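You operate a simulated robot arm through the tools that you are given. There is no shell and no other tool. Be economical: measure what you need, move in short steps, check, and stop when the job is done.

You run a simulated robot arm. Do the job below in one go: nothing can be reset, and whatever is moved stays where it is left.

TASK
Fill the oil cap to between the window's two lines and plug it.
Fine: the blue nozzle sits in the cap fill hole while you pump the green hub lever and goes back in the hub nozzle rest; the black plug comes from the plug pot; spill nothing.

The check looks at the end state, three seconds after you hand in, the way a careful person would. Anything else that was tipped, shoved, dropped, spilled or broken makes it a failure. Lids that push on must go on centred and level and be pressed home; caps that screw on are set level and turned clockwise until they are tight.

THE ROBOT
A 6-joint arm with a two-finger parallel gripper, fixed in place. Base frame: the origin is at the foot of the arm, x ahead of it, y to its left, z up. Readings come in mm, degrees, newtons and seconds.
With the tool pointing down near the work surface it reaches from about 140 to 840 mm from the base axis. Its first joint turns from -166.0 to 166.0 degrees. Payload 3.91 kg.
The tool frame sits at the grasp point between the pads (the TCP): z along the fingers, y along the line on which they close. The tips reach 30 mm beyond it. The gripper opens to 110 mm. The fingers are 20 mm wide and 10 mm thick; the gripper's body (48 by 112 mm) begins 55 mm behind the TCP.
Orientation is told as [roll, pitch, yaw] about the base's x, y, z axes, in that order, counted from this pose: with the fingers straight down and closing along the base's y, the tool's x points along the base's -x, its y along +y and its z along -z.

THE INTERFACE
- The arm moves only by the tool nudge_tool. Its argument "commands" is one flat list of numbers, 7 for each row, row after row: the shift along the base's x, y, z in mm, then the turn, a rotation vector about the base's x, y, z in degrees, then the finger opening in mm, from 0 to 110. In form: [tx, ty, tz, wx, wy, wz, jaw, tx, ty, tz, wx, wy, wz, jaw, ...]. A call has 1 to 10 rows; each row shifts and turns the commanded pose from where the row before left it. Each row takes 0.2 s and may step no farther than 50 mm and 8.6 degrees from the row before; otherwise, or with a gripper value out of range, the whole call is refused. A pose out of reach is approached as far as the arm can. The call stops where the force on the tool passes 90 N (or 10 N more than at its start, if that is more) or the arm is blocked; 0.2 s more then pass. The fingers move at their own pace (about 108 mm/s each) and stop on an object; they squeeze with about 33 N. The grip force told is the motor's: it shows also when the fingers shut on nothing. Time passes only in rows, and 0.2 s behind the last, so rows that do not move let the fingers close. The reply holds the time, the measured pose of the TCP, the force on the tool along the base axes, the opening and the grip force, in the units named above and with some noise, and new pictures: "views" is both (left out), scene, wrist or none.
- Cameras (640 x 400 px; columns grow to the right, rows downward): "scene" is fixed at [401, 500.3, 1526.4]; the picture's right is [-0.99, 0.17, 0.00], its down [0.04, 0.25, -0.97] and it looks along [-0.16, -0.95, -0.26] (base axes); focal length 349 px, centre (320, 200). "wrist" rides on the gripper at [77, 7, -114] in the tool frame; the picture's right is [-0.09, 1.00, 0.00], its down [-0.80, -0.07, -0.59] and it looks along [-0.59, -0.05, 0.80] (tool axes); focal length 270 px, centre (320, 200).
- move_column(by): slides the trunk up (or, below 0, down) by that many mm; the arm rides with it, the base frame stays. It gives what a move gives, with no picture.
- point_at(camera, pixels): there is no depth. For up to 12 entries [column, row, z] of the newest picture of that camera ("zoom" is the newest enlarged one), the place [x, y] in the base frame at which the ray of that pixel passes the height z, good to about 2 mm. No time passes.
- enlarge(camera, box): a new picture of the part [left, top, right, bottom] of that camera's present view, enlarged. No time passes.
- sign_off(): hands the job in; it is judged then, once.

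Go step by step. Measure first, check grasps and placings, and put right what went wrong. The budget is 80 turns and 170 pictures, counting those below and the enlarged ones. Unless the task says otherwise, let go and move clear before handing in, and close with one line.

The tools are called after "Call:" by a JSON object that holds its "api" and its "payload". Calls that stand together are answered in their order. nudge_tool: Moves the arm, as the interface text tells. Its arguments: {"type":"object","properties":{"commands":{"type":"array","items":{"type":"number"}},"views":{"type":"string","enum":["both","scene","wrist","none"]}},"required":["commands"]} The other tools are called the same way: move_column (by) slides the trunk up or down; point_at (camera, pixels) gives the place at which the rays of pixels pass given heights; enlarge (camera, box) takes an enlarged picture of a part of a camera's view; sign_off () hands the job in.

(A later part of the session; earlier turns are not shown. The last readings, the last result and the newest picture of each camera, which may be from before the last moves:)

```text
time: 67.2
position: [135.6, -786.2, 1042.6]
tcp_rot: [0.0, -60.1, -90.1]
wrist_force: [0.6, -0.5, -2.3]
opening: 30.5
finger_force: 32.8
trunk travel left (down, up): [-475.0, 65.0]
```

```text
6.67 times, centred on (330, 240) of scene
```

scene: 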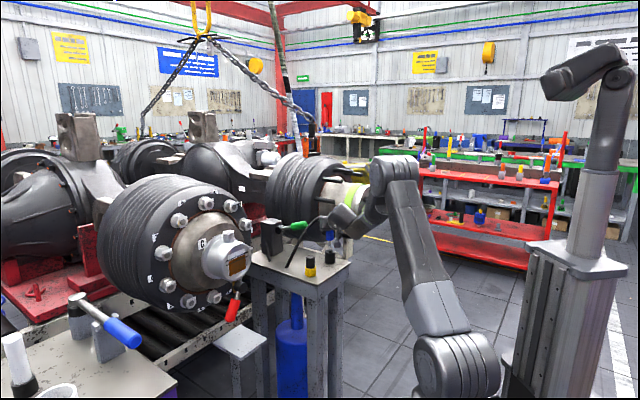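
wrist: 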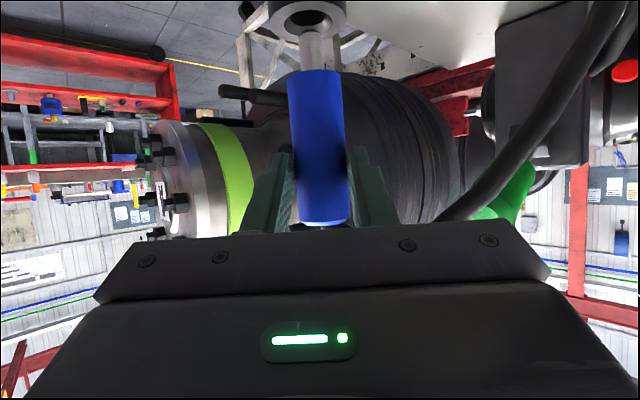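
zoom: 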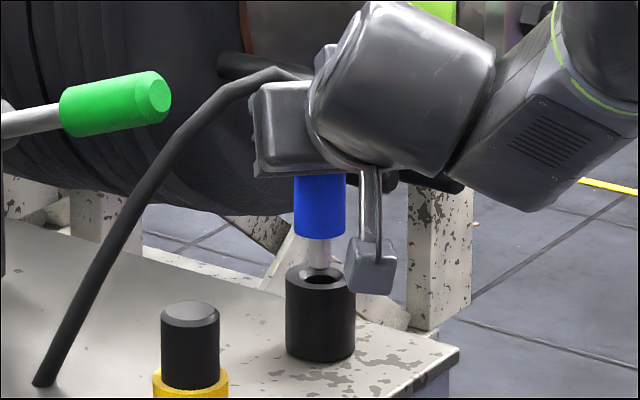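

The tip is at the hole's edge with ~1-2 mm offset toward +x. Shifting -1.5 mm and lowering while monitoring force.

Call:
{"api": "nudge_tool", "payload": {"commands": [-1.5, 0, -4, 0, 0, 0, 0, 0, 0, -5, 0, 0, 0, 0, 0, 0, -5, 0, 0, 0, 0, 0, 0, 0, 0, 0, 0, 0], "views": "wrist"}}

Call:
{"api": "enlarge", "payload": {"camera": "scene", "box": [290, 210, 370, 270]}}

```text
time: 68.2
position: [134.3, -786.7, 1027.7]
tcp_rot: [0.0, -60.0, -90.0]
wrist_force: [0.1, -0.1, -2.4]
opening: 30.7
finger_force: 33.4
trunk travel left (down, up): [-475.0, 65.0]
```

wrist: 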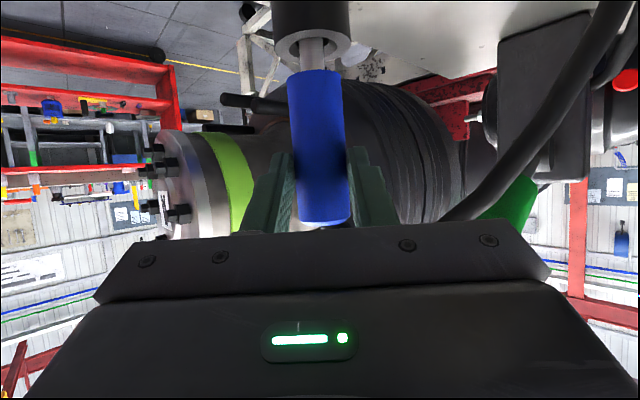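

```text
6.67 times, centred on (330, 240) of scene
```

zoom: 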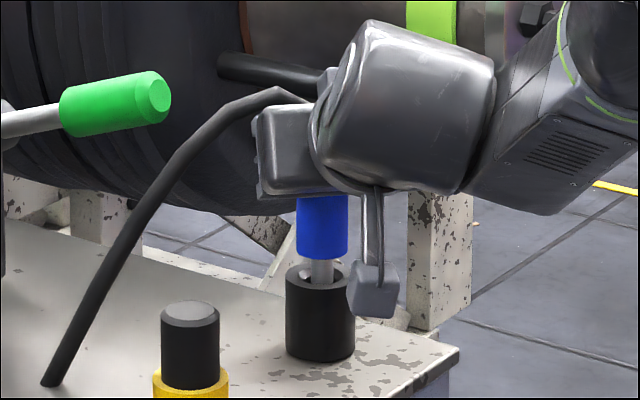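

The tip is inside the rest (wrist (311,48)) with no side load. Lowering the last ~15 mm.

Call:
{"api": "nudge_tool", "payload": {"commands": [0, 0, -5, 0, 0, 0, 0, 0, 0, -4, 0, 0, 0, 0, 0, 0, -3, 0, 0, 0, 0, 0, 0, -2, 0, 0, 0, 0, 0, 0, 0, 0, 0, 0, 0], "views": "none"}}

Call:
{"api": "enlarge", "payload": {"camera": "scene", "box": [290, 210, 370, 270]}}

```text
time: 69.4
position: [134.1, -787.6, 1014.5]
tcp_rot: [0.0, -60.1, -90.0]
wrist_force: [0.7, 0.2, -1.4]
opening: 30.7
finger_force: 33.0
trunk travel left (down, up): [-475.0, 65.0]
```

```text
6.67 times, centred on (330, 240) of scene
```

zoom: 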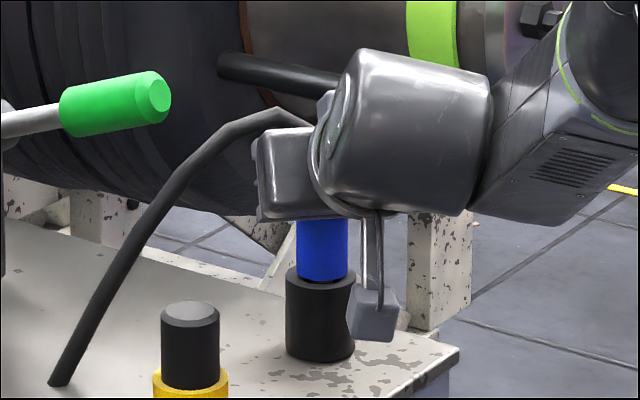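

Call:
{"api": "nudge_tool", "payload": {"commands": [0, 0, -1.5, 0, 0, 0, 0, 0, 0, -1.5, 0, 0, 0, 0, 0, 0, 0, 0, 0, 0, 0], "views": "none"}}

```text
time: 70.2
position: [134.5, -786.4, 1012.6]
tcp_rot: [-0.1, -60.0, -90.1]
wrist_force: [-0.7, -1.2, -0.1]
opening: 30.6
finger_force: 33.0
trunk travel left (down, up): [-475.0, 65.0]
```

Force is beginning to change, so contact is close; 1.5 mm more, then open and back away.

Call:
{"api": "nudge_tool", "payload": {"commands": [0, 0, -1.5, 0, 0, 0, 0, 0, 0, 0, 0, 0, 0, 0], "views": "none"}}

Call:
{"api": "nudge_tool", "payload": {"commands": [0, 0, 0, 0, 0, 0, 56, 0, 0, 0, 0, 0, 0, 56, 0, 15, 0, 0, 0, 0, 56, 0, 25, 0, 0, 0, 0, 56, 0, 20, 20, 0, 0, 0, 56, 0, 20, 40, 0, 0, 0, 56, 0, 0, 0, 0, 0, 0, 56]}}

Call:
{"api": "enlarge", "payload": {"camera": "scene", "box": [290, 210, 370, 270]}}

```text
time: 70.8
position: [134.2, -785.8, 1011.4]
tcp_rot: [-0.1, -60.1, -90.1]
wrist_force: [-0.1, -0.3, 7.4]
opening: 30.4
finger_force: 32.7
trunk travel left (down, up): [-475.0, 65.0]
```

```text
time: 72.4
position: [139.5, -708.1, 1072.1]
tcp_rot: [0.1, -59.9, -90.1]
wrist_force: [0.1, -0.3, -0.4]
opening: 56.1
finger_force: 0.0
out of reach, approached as far as the arm can: row 4
trunk travel left (down, up): [-475.0, 65.0]
```

scene: 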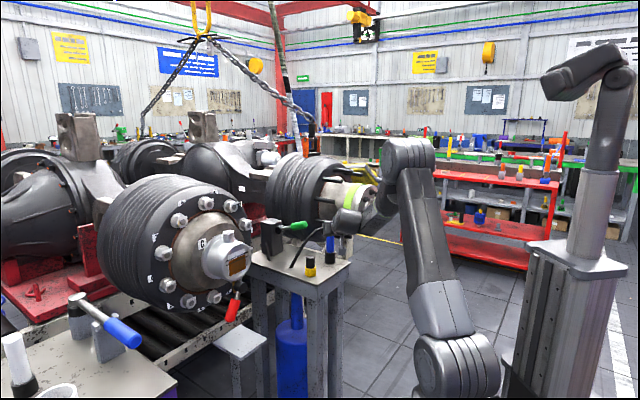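
wrist: 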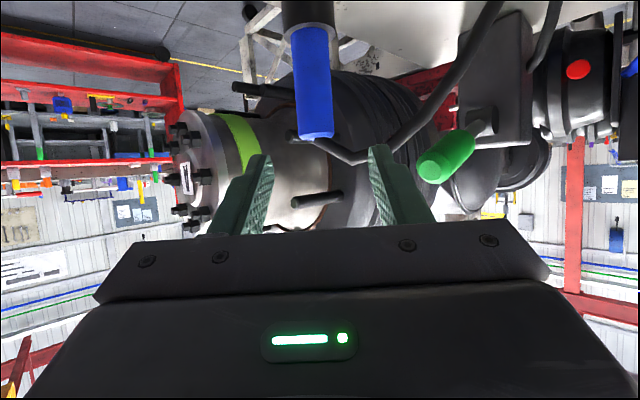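

```text
6.67 times, centred on (330, 240) of scene
```

zoom: 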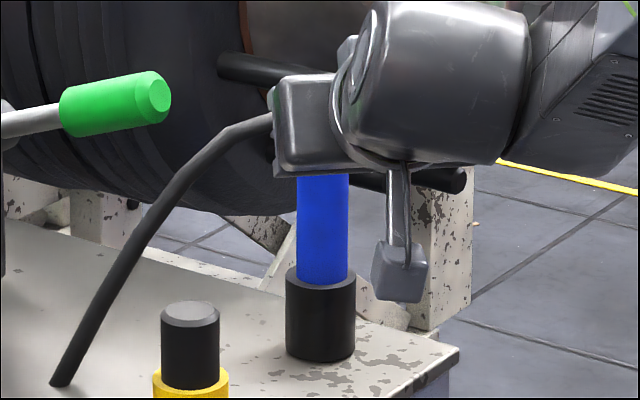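

The nozzle is back in its rest, upright. Next the plug at about (232,-711), top z≈979: I'll rise, rotate the tool to vertical, and hover above it.

Call:
{"api": "nudge_tool", "payload": {"commands": [5, 10, 30, 0, 0, 0, 56, 12, 0, 20, 8.5, 0, 0, 60, 12, 0, 15, 8.5, 0, 0, 60, 12, 0, 0, 8.5, 0, 0, 60, 12, 0, 0, 8.5, 0, 0, 60, 12, 0, 0, 8.5, 0, 0, 60, 12, 0, 0, 8.5, 0, 0, 60, 12, 0, 0, 8.5, 0, 0, 60, 3.5, -13, 0, 0.5, 0, 0, 60, 0, 0, 0, 0, 0, 0, 60]}}

Call:
{"api": "enlarge", "payload": {"camera": "wrist", "box": [220, 90, 420, 240]}}

```text
time: 74.6
position: [199.7, -726.9, 1135.5]
tcp_rot: [-2.6, -20.3, -90.4]
wrist_force: [0.3, -0.9, -0.1]
opening: 60.0
finger_force: 0.1
out of reach, approached as far as the arm can: row 2, 3, 4
trunk travel left (down, up): [-475.0, 65.0]
```

scene: 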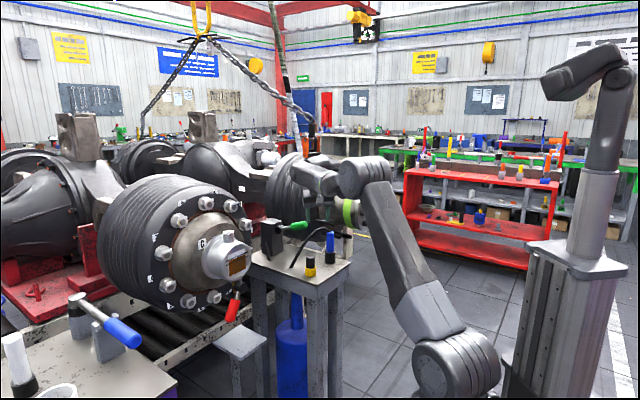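
wrist: 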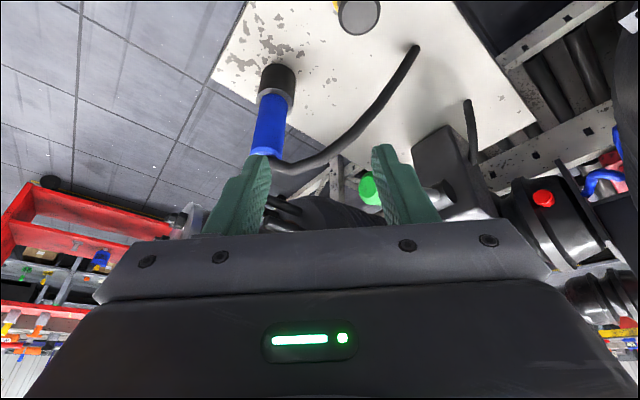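

```text
2.67 times, centred on (320, 165) of wrist
```

zoom: 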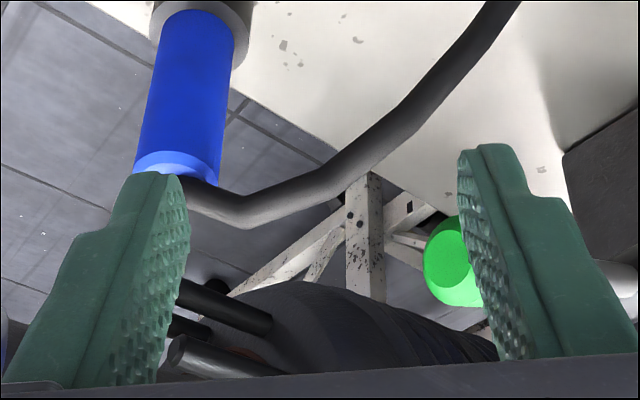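

The rotation was only partly reached (tilt now 20°). Continuing to vertical while moving over the plug and a bit lower.

Call:
{"api": "nudge_tool", "payload": {"commands": [10, 15, -15, 8.5, 0, 0, 60, 10, 10, -15, 8.5, 0, 0, 60, 12, -9, -15, 3.3, 0, 0, 60, 0, 0, 0, 0, 0, 0, 60], "views": "wrist"}}

```text
time: 75.6
position: [231.9, -711.0, 1091.1]
tcp_rot: [-2.7, -0.1, -90.5]
wrist_force: [-0.3, 0.0, 0.2]
opening: 59.8
finger_force: 0.2
trunk travel left (down, up): [-475.0, 65.0]
```

wrist: 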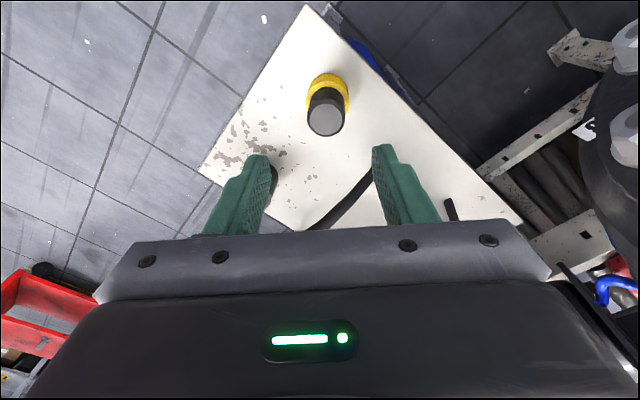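

Now nearly vertical over the plug, with a 2.7° roll error to remove; the plug top is at (326,118). Correcting the roll and locating the plug.

Call:
{"api": "nudge_tool", "payload": {"commands": [0, 0, -20, 0, -2.7, 0.4, 60, 0, 0, 0, 0, 0, 0, 60], "views": "wrist"}}

Call:
{"api": "enlarge", "payload": {"camera": "wrist", "box": [240, 70, 400, 170]}}

```text
time: 76.2
position: [230.9, -712.4, 1071.7]
tcp_rot: [-0.2, -0.1, -89.9]
wrist_force: [0.3, -0.1, -0.1]
opening: 60.0
finger_force: 0.0
trunk travel left (down, up): [-475.0, 65.0]
```

wrist: 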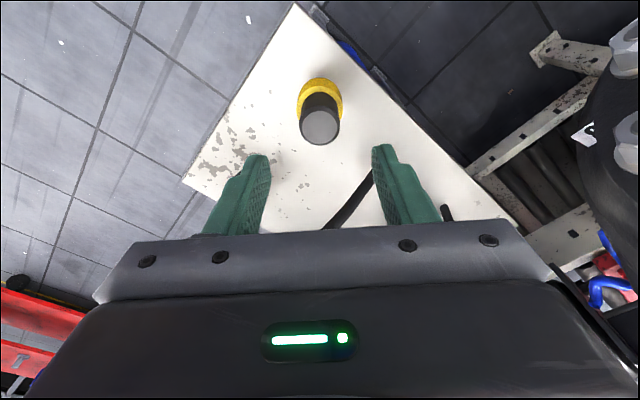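

```text
4.00 times, centred on (320, 120) of wrist
```

zoom: 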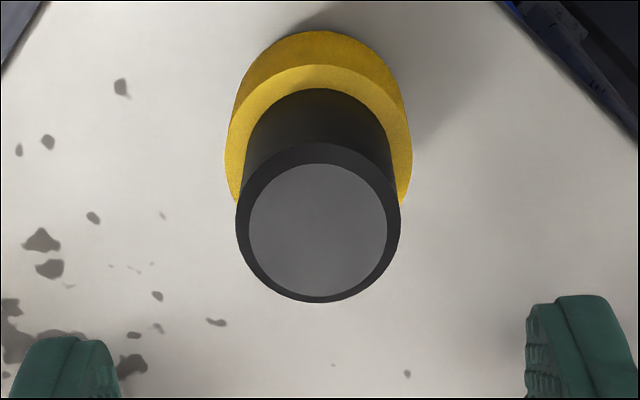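

Call:
{"api": "point_at", "payload": {"camera": "zoom", "pixels": [[318, 231, 975], [318, 231, 979], [318, 231, 983], [319, 150, 943], [235, 222, 977], [400, 222, 977], [318, 300, 977], [318, 143, 977]]}}

Call:
{"api": "point_at", "payload": {"camera": "scene", "pixels": [[318.5, 257.2, 970], [310.4, 257.2, 975], [310.4, 257.2, 980], [310.4, 257.2, 985]]}}

Call:
{"api": "enlarge", "payload": {"camera": "scene", "box": [290, 240, 346, 282]}}

```text
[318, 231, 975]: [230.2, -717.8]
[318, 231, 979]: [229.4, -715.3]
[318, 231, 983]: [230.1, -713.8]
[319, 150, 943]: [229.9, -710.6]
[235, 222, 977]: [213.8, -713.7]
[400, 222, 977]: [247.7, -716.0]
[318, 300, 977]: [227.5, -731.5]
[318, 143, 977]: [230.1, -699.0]
```

```text
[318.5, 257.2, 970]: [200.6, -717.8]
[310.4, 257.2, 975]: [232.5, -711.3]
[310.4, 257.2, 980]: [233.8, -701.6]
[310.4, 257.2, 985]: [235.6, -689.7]
```

```text
9.52 times, centred on (318, 261) of scene
```

zoom: 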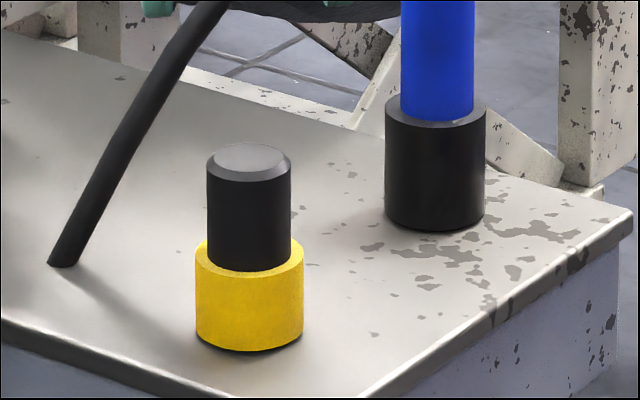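

The plug is at (230,-714), 34 mm wide, top ≈976, pot rim ≈942. Descending so the fingertips straddle the plug just above the pot, then closing.

Call:
{"api": "nudge_tool", "payload": {"commands": [-0.8, -1.8, -30, 0, 0, 0, 60, 0, 0, -30, 0, 0, 0, 60, 0, 0, -20, 0, 0, 0, 60, 0, 0, -12, 0, 0, 0, 60, 0, 0, 0, 0, 0, 0, 60]}}

Call:
{"api": "enlarge", "payload": {"camera": "scene", "box": [282, 234, 346, 282]}}

```text
time: 77.4
position: [230.8, -713.7, 978.6]
tcp_rot: [-0.1, -0.1, -90.0]
wrist_force: [0.0, 0.6, -0.4]
opening: 60.2
finger_force: 0.1
trunk travel left (down, up): [-475.0, 65.0]
```

scene: 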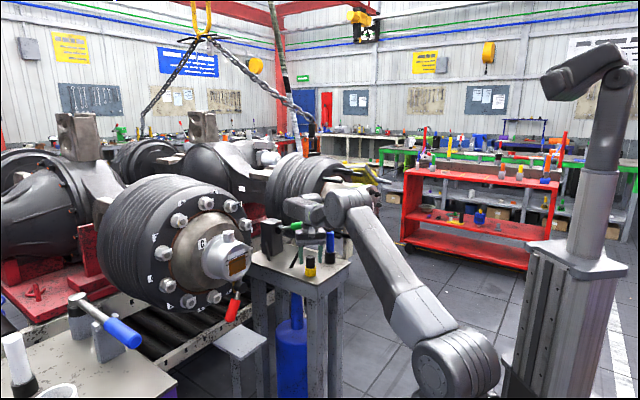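
wrist: 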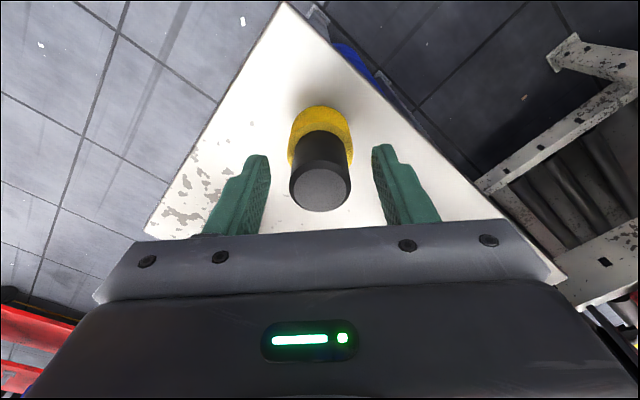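

```text
8.33 times, centred on (314, 258) of scene
```

zoom: 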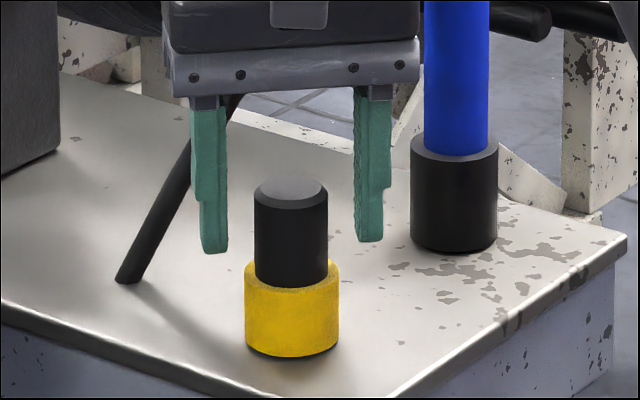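

The plug is centred exactly at the TCP (320,188) between the fingers, whose tips are above the pot rim. Closing and lifting.

Call:
{"api": "nudge_tool", "payload": {"commands": [0, 0, 0, 0, 0, 0, 0, 0, 0, 0, 0, 0, 0, 0, 0, 0, 0, 0, 0, 0, 0, 0, 0, 15, 0, 0, 0, 0, 0, 0, 25, 0, 0, 0, 0, 0, 0, 30, 0, 0, 0, 0, 0, 0, 40, 0, 0, 0, 0, 0, 0, 0, 0, 0, 0, 0]}}

Call:
{"api": "enlarge", "payload": {"camera": "scene", "box": [266, 200, 346, 280]}}

```text
time: 79.2
position: [231.4, -711.7, 1090.0]
tcp_rot: [0.0, -0.1, -90.0]
wrist_force: [-0.4, 0.0, -0.8]
opening: 32.0
finger_force: 33.1
trunk travel left (down, up): [-475.0, 65.0]
```

scene: 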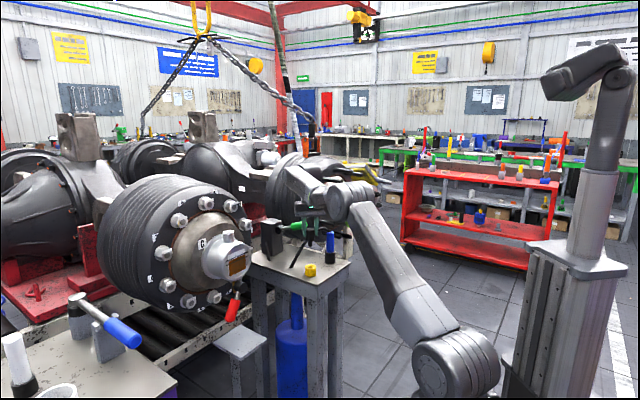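
wrist: 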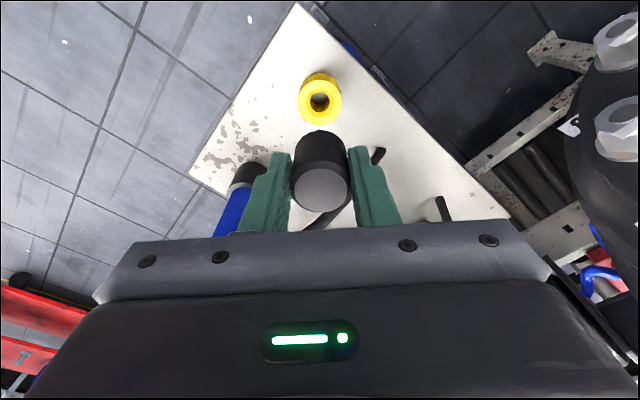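

```text
5.00 times, centred on (306, 240) of scene
```

zoom: 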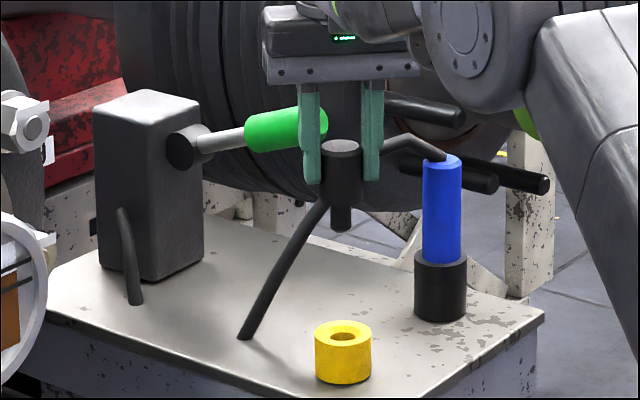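

The plug is held (head 32 mm, stem below), but a vertical tool can't reach the spout's height at that radius. I'll put the plug back in its pot and re-grip it at the 60° tilt that worked for the nozzle.

Call:
{"api": "nudge_tool", "payload": {"commands": [0, 0, -40, 0, 0, 0, 0, 0, 0, -30, 0, 0, 0, 0, 0, 0, -18, 0, 0, 0, 0, 0, 0, -10, 0, 0, 0, 0, 0, 0, -6, 0, 0, 0, 0, 0, 0, -5, 0, 0, 0, 0, 0, 0, 0, 0, 0, 0, 0], "views": "wrist"}}

Call:
{"api": "enlarge", "payload": {"camera": "scene", "box": [282, 234, 346, 282]}}

```text
time: 80.8
position: [230.7, -713.4, 981.1]
tcp_rot: [-0.2, -0.1, -90.1]
wrist_force: [-0.5, -0.1, -1.4]
opening: 32.1
finger_force: 33.0
trunk travel left (down, up): [-475.0, 65.0]
```

wrist: 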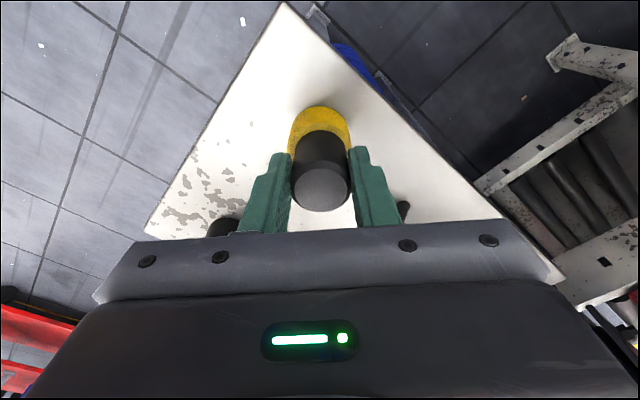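

```text
8.33 times, centred on (314, 258) of scene
```

zoom: 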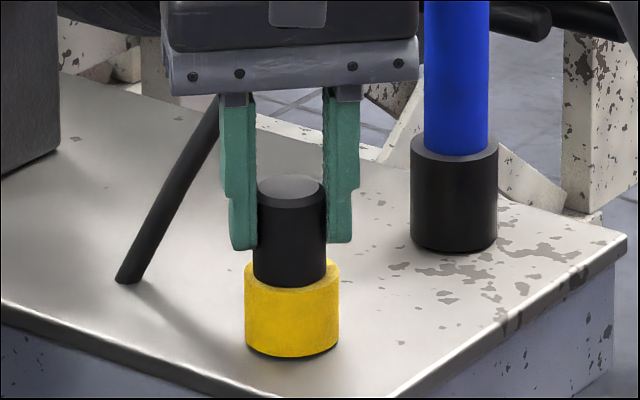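

The plug is back in the pot, about 1 mm short of seated. Settling it, releasing and rising straight up.

Call:
{"api": "nudge_tool", "payload": {"commands": [0, 0, -1, 0, 0, 0, 0, 0, 0, 0, 0, 0, 0, 60, 0, 0, 0, 0, 0, 0, 60, 0, 0, 15, 0, 0, 0, 60, 0, 0, 40, 0, 0, 0, 60, 0, 5, 40, 0, 0, 0, 60, 0, 15, 15, -8.5, 0, 0, 60, 0, 15, 0, -8.5, 0, 0, 60, 0, 15, 0, -8.5, 0, 0, 60, 0, 15, 0, -8.5, 0, 0, 60], "views": "none"}}

Call:
{"api": "nudge_tool", "payload": {"commands": [0, 5, 0, -8.5, 0, 0, 60, 0, 5, 0, -8.5, 0, 0, 60, 0, 0, 0, -8.5, 0, 0, 60, 0, 0, 0, -0.5, 0, 0, 60, 0, 0, 0, 0, 0, 0, 60]}}

```text
time: 83.0
position: [230.3, -647.9, 1091.0]
tcp_rot: [0.0, -34.2, -90.0]
wrist_force: [0.1, -0.9, -0.1]
opening: 59.9
finger_force: 0.0
trunk travel left (down, up): [-475.0, 65.0]
```

```text
time: 84.2
position: [230.4, -638.4, 1088.6]
tcp_rot: [-0.1, -60.2, -90.0]
wrist_force: [0.1, 0.2, 1.4]
opening: 59.9
finger_force: 0.1
trunk travel left (down, up): [-475.0, 65.0]
```

scene: 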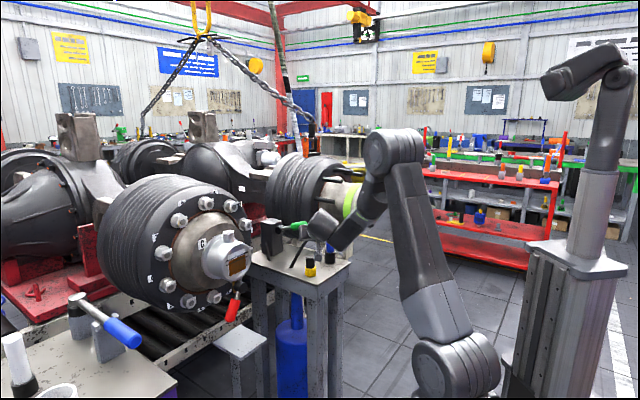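
wrist: 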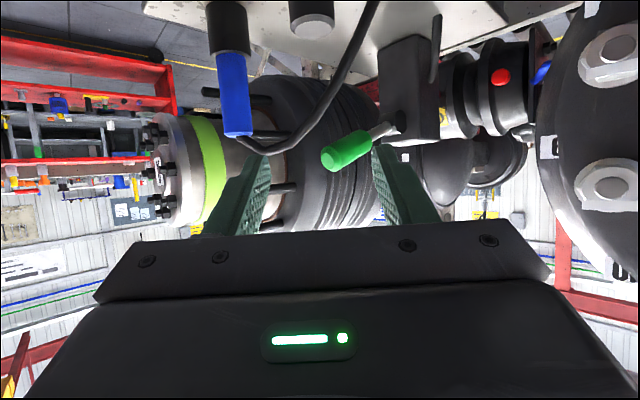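

Tilted to 60° again. Descending to plug height in front of it, then I'll check alignment.

Call:
{"api": "nudge_tool", "payload": {"commands": [0, 0, -30, 0, 0, 0, 60, 0, 0, -30, 0, 0, 0, 60, 0, -5, -20, 0, 0, 0, 60, 0, 0, 0, 0, 0, 0, 60], "views": "wrist"}}

```text
time: 85.2
position: [230.3, -644.8, 1007.9]
tcp_rot: [0.1, -60.1, -89.9]
wrist_force: [-0.1, -0.3, 0.7]
opening: 60.0
finger_force: 0.0
trunk travel left (down, up): [-475.0, 65.0]
```

wrist: 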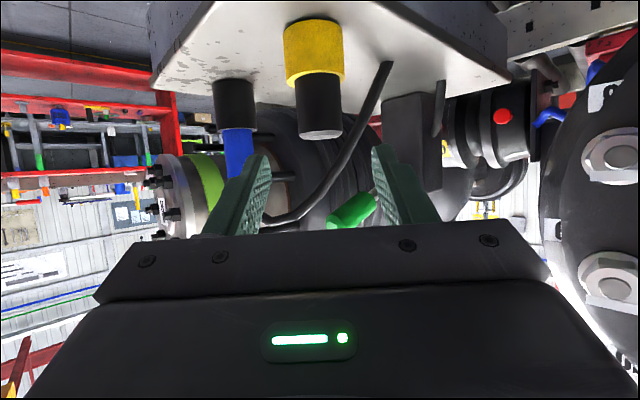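

Plug centred at column ~320. Advancing diagonally along the fingers to the grip position.

Call:
{"api": "nudge_tool", "payload": {"commands": [0, -15, -11, 0, 0, 0, 60, 0, -15, -11, 0, 0, 0, 60, 0, -15, -10, 0, 0, 0, 60, 0, -16, -9, 0, 0, 0, 60, 0, 0, 0, 0, 0, 0, 60], "views": "wrist"}}

Call:
{"api": "enlarge", "payload": {"camera": "scene", "box": [282, 234, 346, 282]}}

```text
time: 86.4
position: [231.7, -704.6, 969.3]
tcp_rot: [-0.1, -60.0, -90.1]
wrist_force: [-0.1, -0.1, 0.0]
opening: 60.1
finger_force: 0.1
trunk travel left (down, up): [-475.0, 65.0]
```

wrist: 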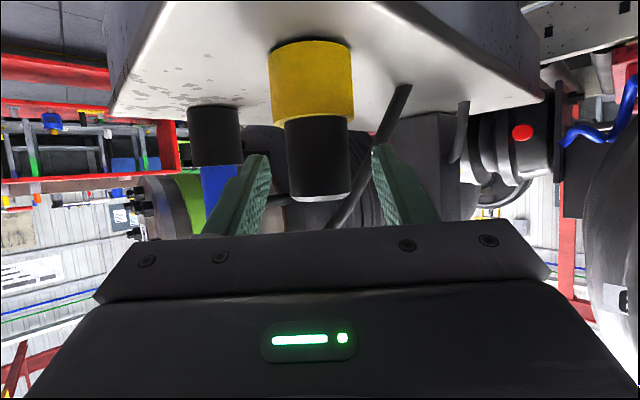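

```text
8.33 times, centred on (314, 258) of scene
```

zoom: 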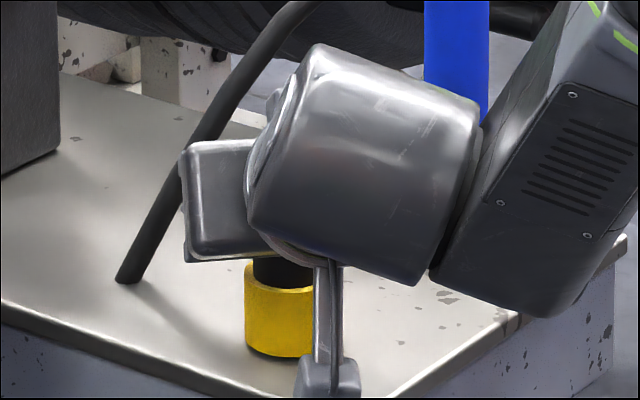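

Plug is well between the pads. Closing and lifting.

Call:
{"api": "nudge_tool", "payload": {"commands": [0, -2, -2, 0, 0, 0, 60, 0, 0, 0, 0, 0, 0, 0, 0, 0, 0, 0, 0, 0, 0, 0, 0, 0, 0, 0, 0, 0, 0, 0, 12, 0, 0, 0, 0, 0, 0, 20, 0, 0, 0, 0, 0, 0, 30, 0, 0, 0, 0, 0, 0, 40, 0, 0, 0, 0, 0, 0, 40, 0, 0, 0, 0, 0, 0, 0, 0, 0, 0, 0]}}

Call:
{"api": "enlarge", "payload": {"camera": "wrist", "box": [240, 80, 400, 240]}}

Call:
{"api": "enlarge", "payload": {"camera": "scene", "box": [270, 190, 350, 250]}}

```text
time: 88.6
position: [231.9, -705.3, 1109.7]
tcp_rot: [-0.1, -60.1, -90.0]
wrist_force: [0.6, 0.1, -1.1]
opening: 32.5
finger_force: 33.1
trunk travel left (down, up): [-475.0, 65.0]
```

scene: 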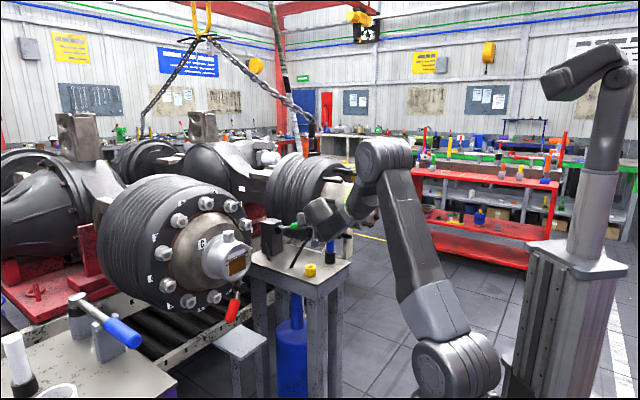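
wrist: 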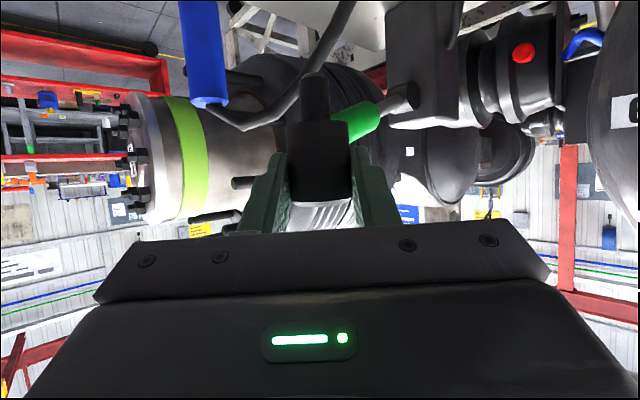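

```text
2.50 times, centred on (320, 160) of wrist
```

zoom: 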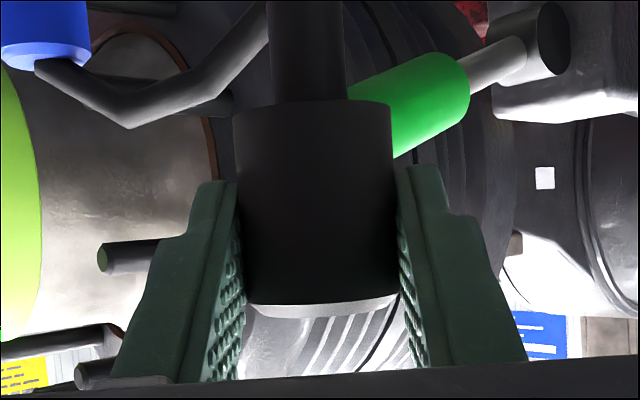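

```text
6.67 times, centred on (310, 220) of scene
```

zoom: 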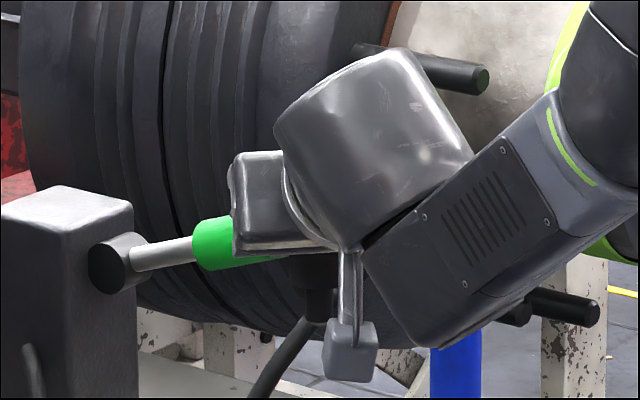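

The plug is held level with its stem hanging below. Moving up and around to the spout, turning to yaw -47°.

Call:
{"api": "nudge_tool", "payload": {"commands": [17, 26, 34, 0, 0, 0, 0, 17, 26, 34, 0, 0, 0, 0, 17, 26, 34, 0, 0, 0, 0, 17, 27, 34, 0, 0, 0, 0, 32.5, 20, 0, 0, 0, 8.5, 0, 32.5, 20, 0, 0, 0, 8.5, 0, 32.5, 20, 0, 0, 0, 8.5, 0, 32.5, 20, 0, 0, 0, 8.5, 0, 30, 20, 0, 0, 0, 8.5, 0, 0, 0, 0, 0, 0, 0, 0], "views": "none"}}

Call:
{"api": "nudge_tool", "payload": {"commands": [-10, 10, -20, 0, 0, 0, 0, -10, 10, -15, 0, 0, 0, 0, 0, 0, 0, 0, 0, 0, 0]}}

Call:
{"api": "enlarge", "payload": {"camera": "wrist", "box": [240, 0, 400, 100]}}

Call:
{"api": "enlarge", "payload": {"camera": "scene", "box": [192, 190, 272, 240]}}

```text
time: 90.8
position: [459.6, -499.0, 1244.4]
tcp_rot: [0.0, -60.1, -47.5]
wrist_force: [0.7, 0.9, -0.6]
opening: 32.6
finger_force: 33.2
trunk travel left (down, up): [-475.0, 65.0]
```

```text
time: 91.6
position: [437.4, -480.2, 1208.0]
tcp_rot: [0.0, -60.2, -47.4]
wrist_force: [-0.1, 0.1, -0.2]
opening: 32.7
finger_force: 33.3
trunk travel left (down, up): [-475.0, 65.0]
```

scene: 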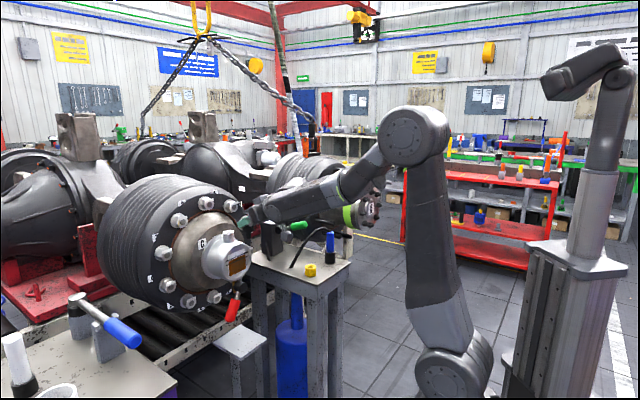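
wrist: 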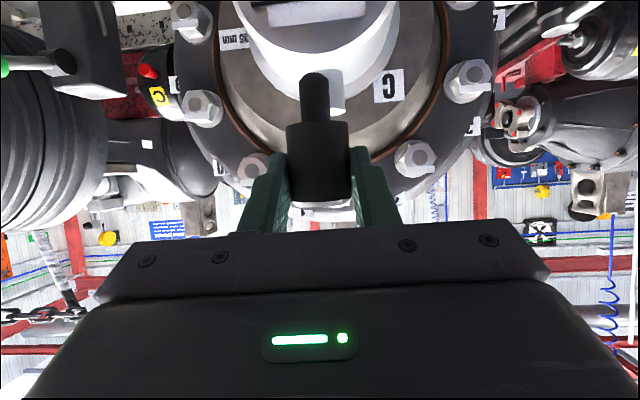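

```text
4.00 times, centred on (320, 50) of wrist
```

zoom: 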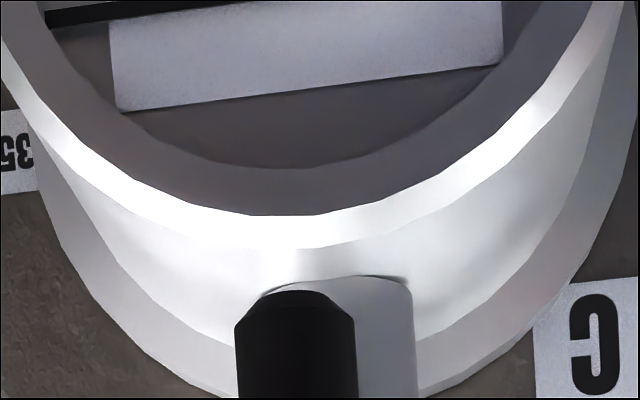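

```text
8.00 times, centred on (232, 215) of scene
```

zoom: 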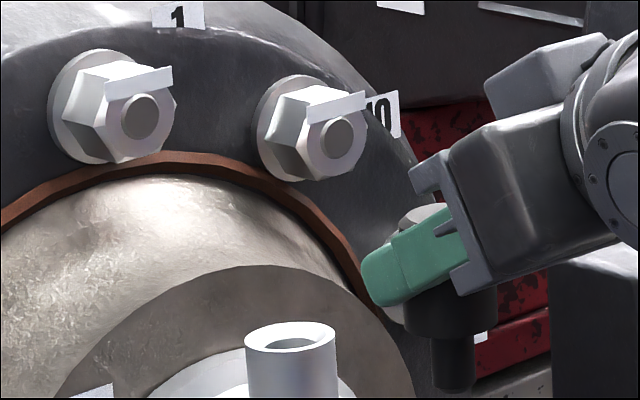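

The plug stem appears in the scene zoom at (455,388) and wrist zoom (296,298). Triangulating its end to compute the shift onto the spout.

Call:
{"api": "point_at", "payload": {"camera": "wrist", "pixels": [[314.2, 74.5, 1150], [314.2, 74.5, 1155], [314.2, 74.5, 1160], [314.2, 74.5, 1165]]}}

Call:
{"api": "point_at", "payload": {"camera": "scene", "pixels": [[248.8, 238.3, 1145], [248.8, 238.3, 1150], [248.8, 238.3, 1155], [248.8, 238.3, 1160]]}}

```text
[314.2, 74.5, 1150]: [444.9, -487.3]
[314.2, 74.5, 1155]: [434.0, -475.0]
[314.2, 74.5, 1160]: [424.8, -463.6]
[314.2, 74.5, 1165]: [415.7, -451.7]
```

```text
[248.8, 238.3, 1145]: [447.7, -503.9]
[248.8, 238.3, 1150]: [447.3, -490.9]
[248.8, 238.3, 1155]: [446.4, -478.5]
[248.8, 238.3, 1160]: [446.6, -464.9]
```

The stem end is at about (447,-490,1149). Raising 28 mm and moving most of the way over the spout.

Call:
{"api": "nudge_tool", "payload": {"commands": [0, 0, 28, 0, 0, 0, 0, 30, -31, 0, 0, 0, 0, 0, 32, -33, 0, 0, 0, 0, 0, 0, 0, 0, 0, 0, 0, 0], "views": "wrist"}}

Call:
{"api": "enlarge", "payload": {"camera": "scene", "box": [192, 190, 272, 240]}}

Call:
{"api": "enlarge", "payload": {"camera": "wrist", "box": [240, 0, 400, 100]}}

```text
time: 92.6
position: [500.7, -545.1, 1237.2]
tcp_rot: [0.0, -60.1, -47.4]
wrist_force: [-0.8, 0.3, -0.3]
opening: 32.5
finger_force: 32.6
trunk travel left (down, up): [-475.0, 65.0]
```

wrist: 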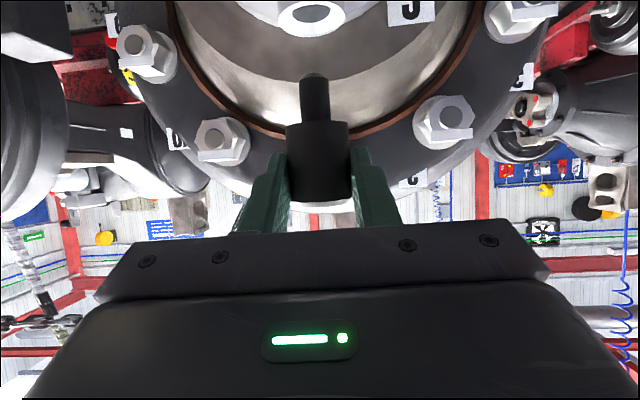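

```text
8.00 times, centred on (232, 215) of scene
```

zoom: 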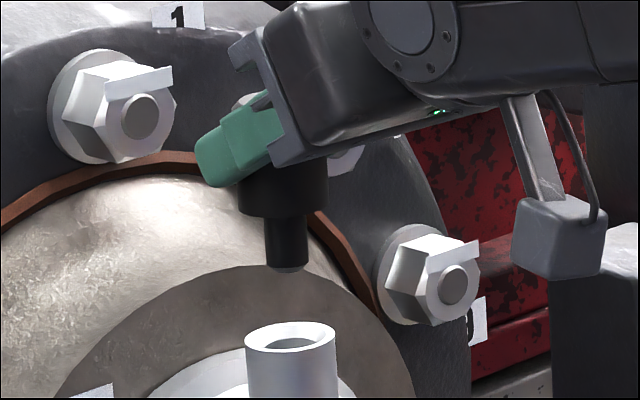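

```text
4.00 times, centred on (320, 50) of wrist
```

zoom: 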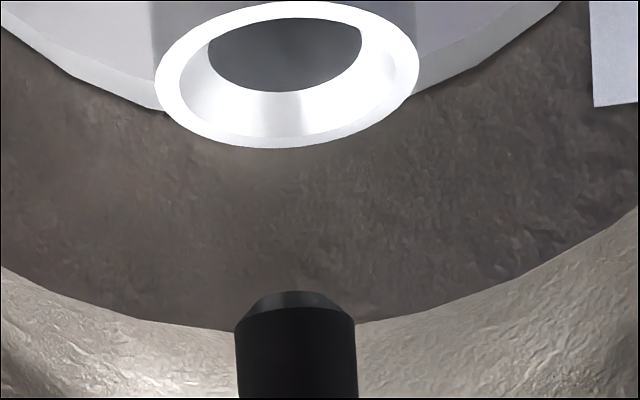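

Both are clearly visible: mouth centre (287,72), stem end (295,302) in the wrist zoom. Computing the remaining offset.

Call:
{"api": "point_at", "payload": {"camera": "zoom", "pixels": [[287, 73, 1148], [287, 73, 1150], [287, 73, 1152], [296, 300, 1175], [296, 300, 1178], [296, 300, 1181], [296, 300, 1184]]}}

Call:
{"api": "point_at", "payload": {"camera": "scene", "pixels": [[227.9, 223.6, 1172], [227.9, 223.6, 1175], [227.9, 223.6, 1178], [227.9, 223.6, 1181], [228.35, 232.2, 1148], [228.35, 232.2, 1150], [228.35, 232.2, 1152]]}}

```text
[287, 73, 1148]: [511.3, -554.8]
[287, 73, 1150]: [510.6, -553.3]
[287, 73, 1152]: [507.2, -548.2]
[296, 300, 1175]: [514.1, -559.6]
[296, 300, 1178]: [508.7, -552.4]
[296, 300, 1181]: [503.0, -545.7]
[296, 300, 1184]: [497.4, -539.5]
```

```text
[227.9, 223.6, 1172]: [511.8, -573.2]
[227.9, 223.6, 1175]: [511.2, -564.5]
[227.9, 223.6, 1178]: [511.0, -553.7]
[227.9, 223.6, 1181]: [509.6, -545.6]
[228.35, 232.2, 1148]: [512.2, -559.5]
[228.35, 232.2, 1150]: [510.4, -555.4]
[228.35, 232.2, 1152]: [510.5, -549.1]
```

Stem (511,-555) and mouth (511,-554.5) coincide. Lowering to the mouth gently.

Call:
{"api": "nudge_tool", "payload": {"commands": [0, 0.5, -10, 0, 0, 0, 0, 0, 0, -10, 0, 0, 0, 0, 0, 0, -7, 0, 0, 0, 0, 0, 0, -4, 0, 0, 0, 0, 0, 0, 0, 0, 0, 0, 0], "views": "wrist"}}

Call:
{"api": "enlarge", "payload": {"camera": "scene", "box": [192, 190, 272, 240]}}

Call:
{"api": "enlarge", "payload": {"camera": "wrist", "box": [240, 0, 400, 100]}}

```text
time: 93.8
position: [501.0, -544.3, 1207.0]
tcp_rot: [-0.2, -60.0, -47.6]
wrist_force: [-0.1, 0.2, -0.6]
opening: 32.6
finger_force: 32.9
trunk travel left (down, up): [-475.0, 65.0]
```

wrist: 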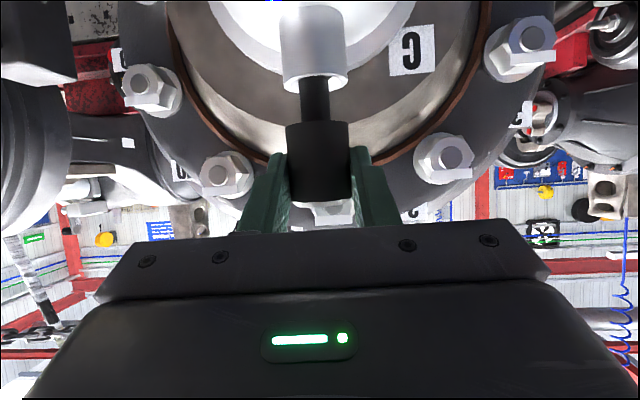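

```text
8.00 times, centred on (232, 215) of scene
```

zoom: 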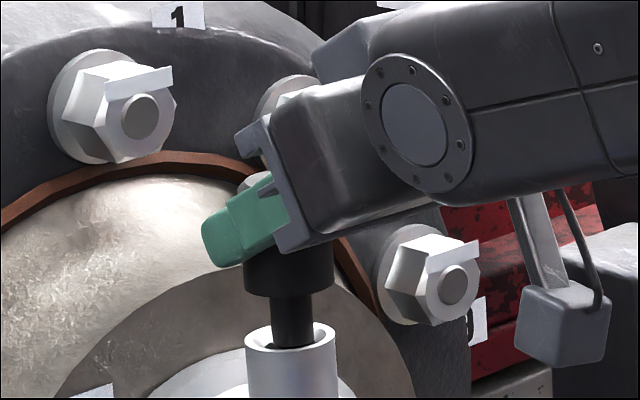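

```text
4.00 times, centred on (320, 50) of wrist
```

zoom: 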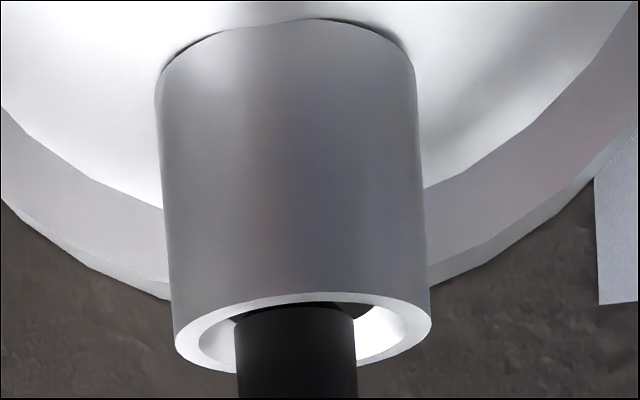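

The stem is in the mouth, about 1 mm to the left in the wrist view (296 vs 303). Small correction, then lowering further.

Call:
{"api": "nudge_tool", "payload": {"commands": [0.7, 0.7, -4, 0, 0, 0, 0, 0, 0, -5, 0, 0, 0, 0, 0, 0, -4, 0, 0, 0, 0, 0, 0, 0, 0, 0, 0, 0], "views": "wrist"}}

Call:
{"api": "enlarge", "payload": {"camera": "scene", "box": [192, 190, 272, 240]}}

```text
time: 94.8
position: [501.5, -544.2, 1193.8]
tcp_rot: [0.0, -60.1, -47.6]
wrist_force: [0.4, 0.3, -1.4]
opening: 32.5
finger_force: 33.1
trunk travel left (down, up): [-475.0, 65.0]
```

wrist: 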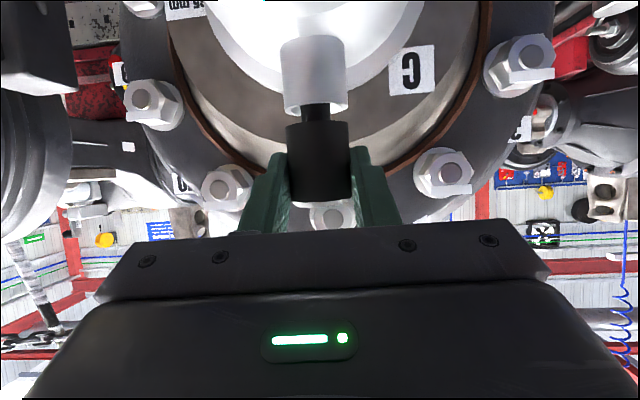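

```text
8.00 times, centred on (232, 215) of scene
```

zoom: 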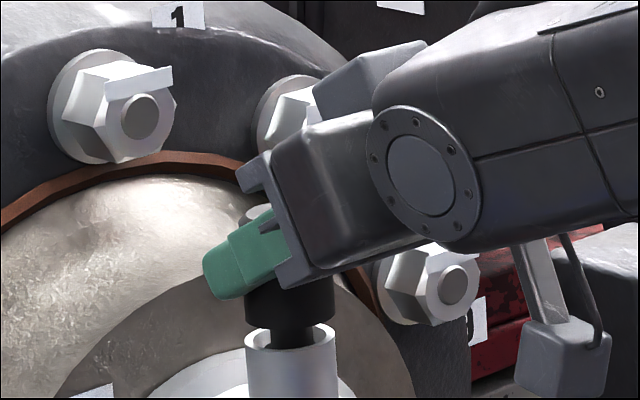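

No resistance yet; ~8 mm remaining. Continuing in smaller steps.

Call:
{"api": "nudge_tool", "payload": {"commands": [0, 0, -4, 0, 0, 0, 0, 0, 0, -2, 0, 0, 0, 0, 0, 0, -1.5, 0, 0, 0, 0, 0, 0, 0, 0, 0, 0, 0], "views": "none"}}

Call:
{"api": "enlarge", "payload": {"camera": "scene", "box": [192, 190, 272, 240]}}

```text
time: 95.8
position: [501.0, -543.9, 1186.0]
tcp_rot: [-0.1, -60.0, -47.6]
wrist_force: [0.0, 0.2, 0.3]
opening: 32.4
finger_force: 32.7
trunk travel left (down, up): [-475.0, 65.0]
```

```text
8.00 times, centred on (232, 215) of scene
```

zoom: 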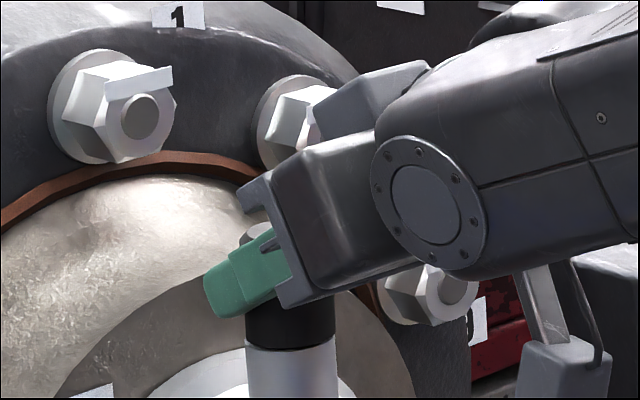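

The head is meeting the rim. Pressing down gently and watching the force.

Call:
{"api": "nudge_tool", "payload": {"commands": [0, 0, -1.5, 0, 0, 0, 0, 0, 0, -1.5, 0, 0, 0, 0, 0, 0, -1, 0, 0, 0, 0, 0, 0, 0, 0, 0, 0, 0], "views": "none"}}

Call:
{"api": "enlarge", "payload": {"camera": "scene", "box": [192, 190, 272, 240]}}

```text
time: 96.8
position: [502.6, -543.1, 1184.9]
tcp_rot: [0.0, -60.3, -47.4]
wrist_force: [1.6, -3.3, 11.4]
opening: 32.5
finger_force: 33.0
trunk travel left (down, up): [-475.0, 65.0]
```

```text
8.00 times, centred on (232, 215) of scene
5 turns are left
```

zoom: 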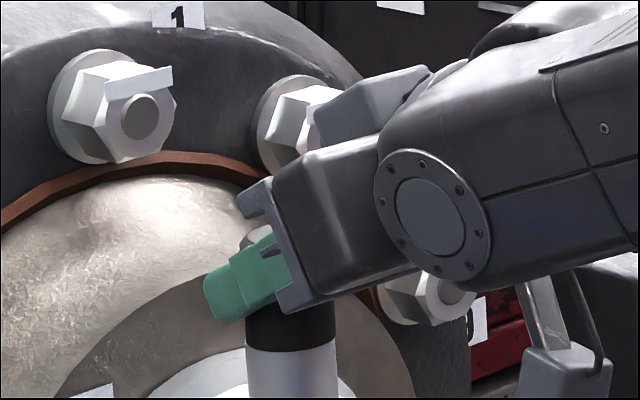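

Seated on the rim at ~11 N. Pressing a bit harder to push it home, relieving, then releasing and backing off.

Call:
{"api": "nudge_tool", "payload": {"commands": [0, 0, -1.5, 0, 0, 0, 0, 0, 0, -1.5, 0, 0, 0, 0, 0, 0, 0, 0, 0, 0, 0], "views": "none"}}

Call:
{"api": "nudge_tool", "payload": {"commands": [0, 0, 3, 0, 0, 0, 0, 0, 0, 2, 0, 0, 0, 0, 0, 0, 0, 0, 0, 0, 60, 0, 0, 0, 0, 0, 0, 60, -14, 15, 0, 0, 0, 0, 60, -20, 22, 0, 0, 0, 0, 60, -20, 22, 0, 0, 0, 0, 60, 0, 0, 0, 0, 0, 0, 60]}}

Call:
{"api": "enlarge", "payload": {"camera": "scene", "box": [192, 208, 272, 268]}}

Call:
{"api": "enlarge", "payload": {"camera": "wrist", "box": [240, 40, 400, 240]}}

```text
time: 97.6
position: [501.0, -542.4, 1182.6]
tcp_rot: [-0.1, -60.5, -47.3]
wrist_force: [3.3, -3.1, 23.9]
opening: 32.5
finger_force: 32.6
trunk travel left (down, up): [-475.0, 65.0]
```

```text
time: 99.4
position: [454.3, -491.8, 1183.5]
tcp_rot: [0.0, -60.0, -47.6]
wrist_force: [0.5, 0.1, 0.3]
opening: 60.1
finger_force: 0.1
out of reach, approached as far as the arm can: row 7
trunk travel left (down, up): [-475.0, 65.0]
```

scene: 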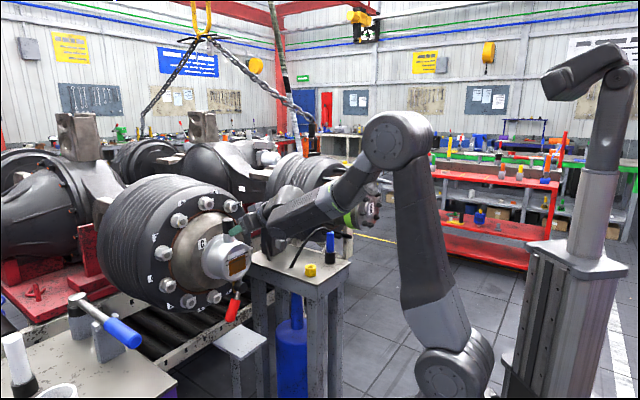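
wrist: 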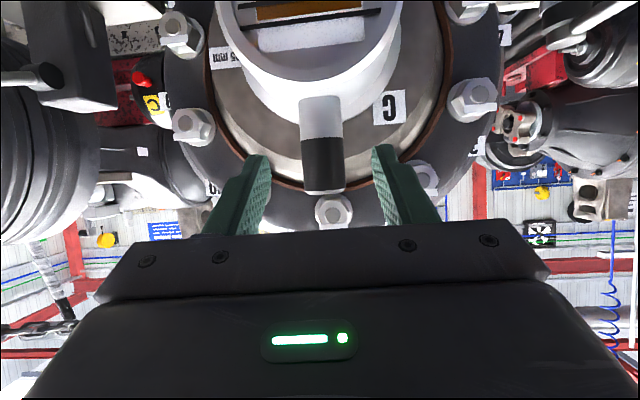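

```text
6.67 times, centred on (232, 238) of scene
```

zoom: 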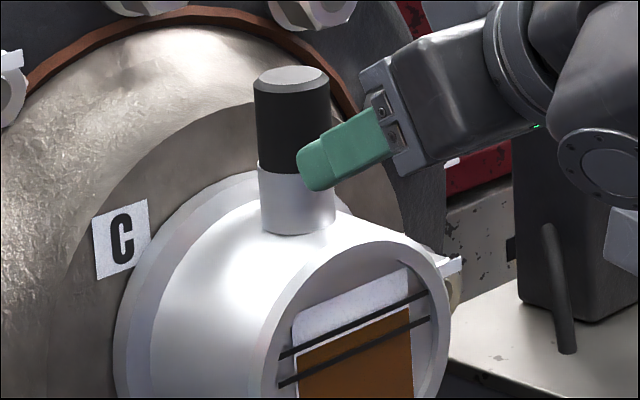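

```text
2.00 times, centred on (320, 140) of wrist
4 turns are left
```

zoom: 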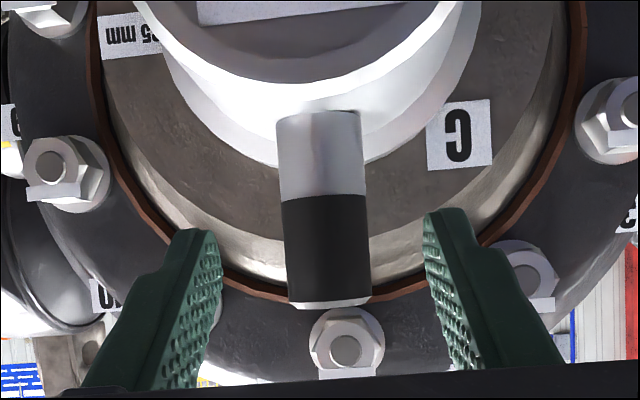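

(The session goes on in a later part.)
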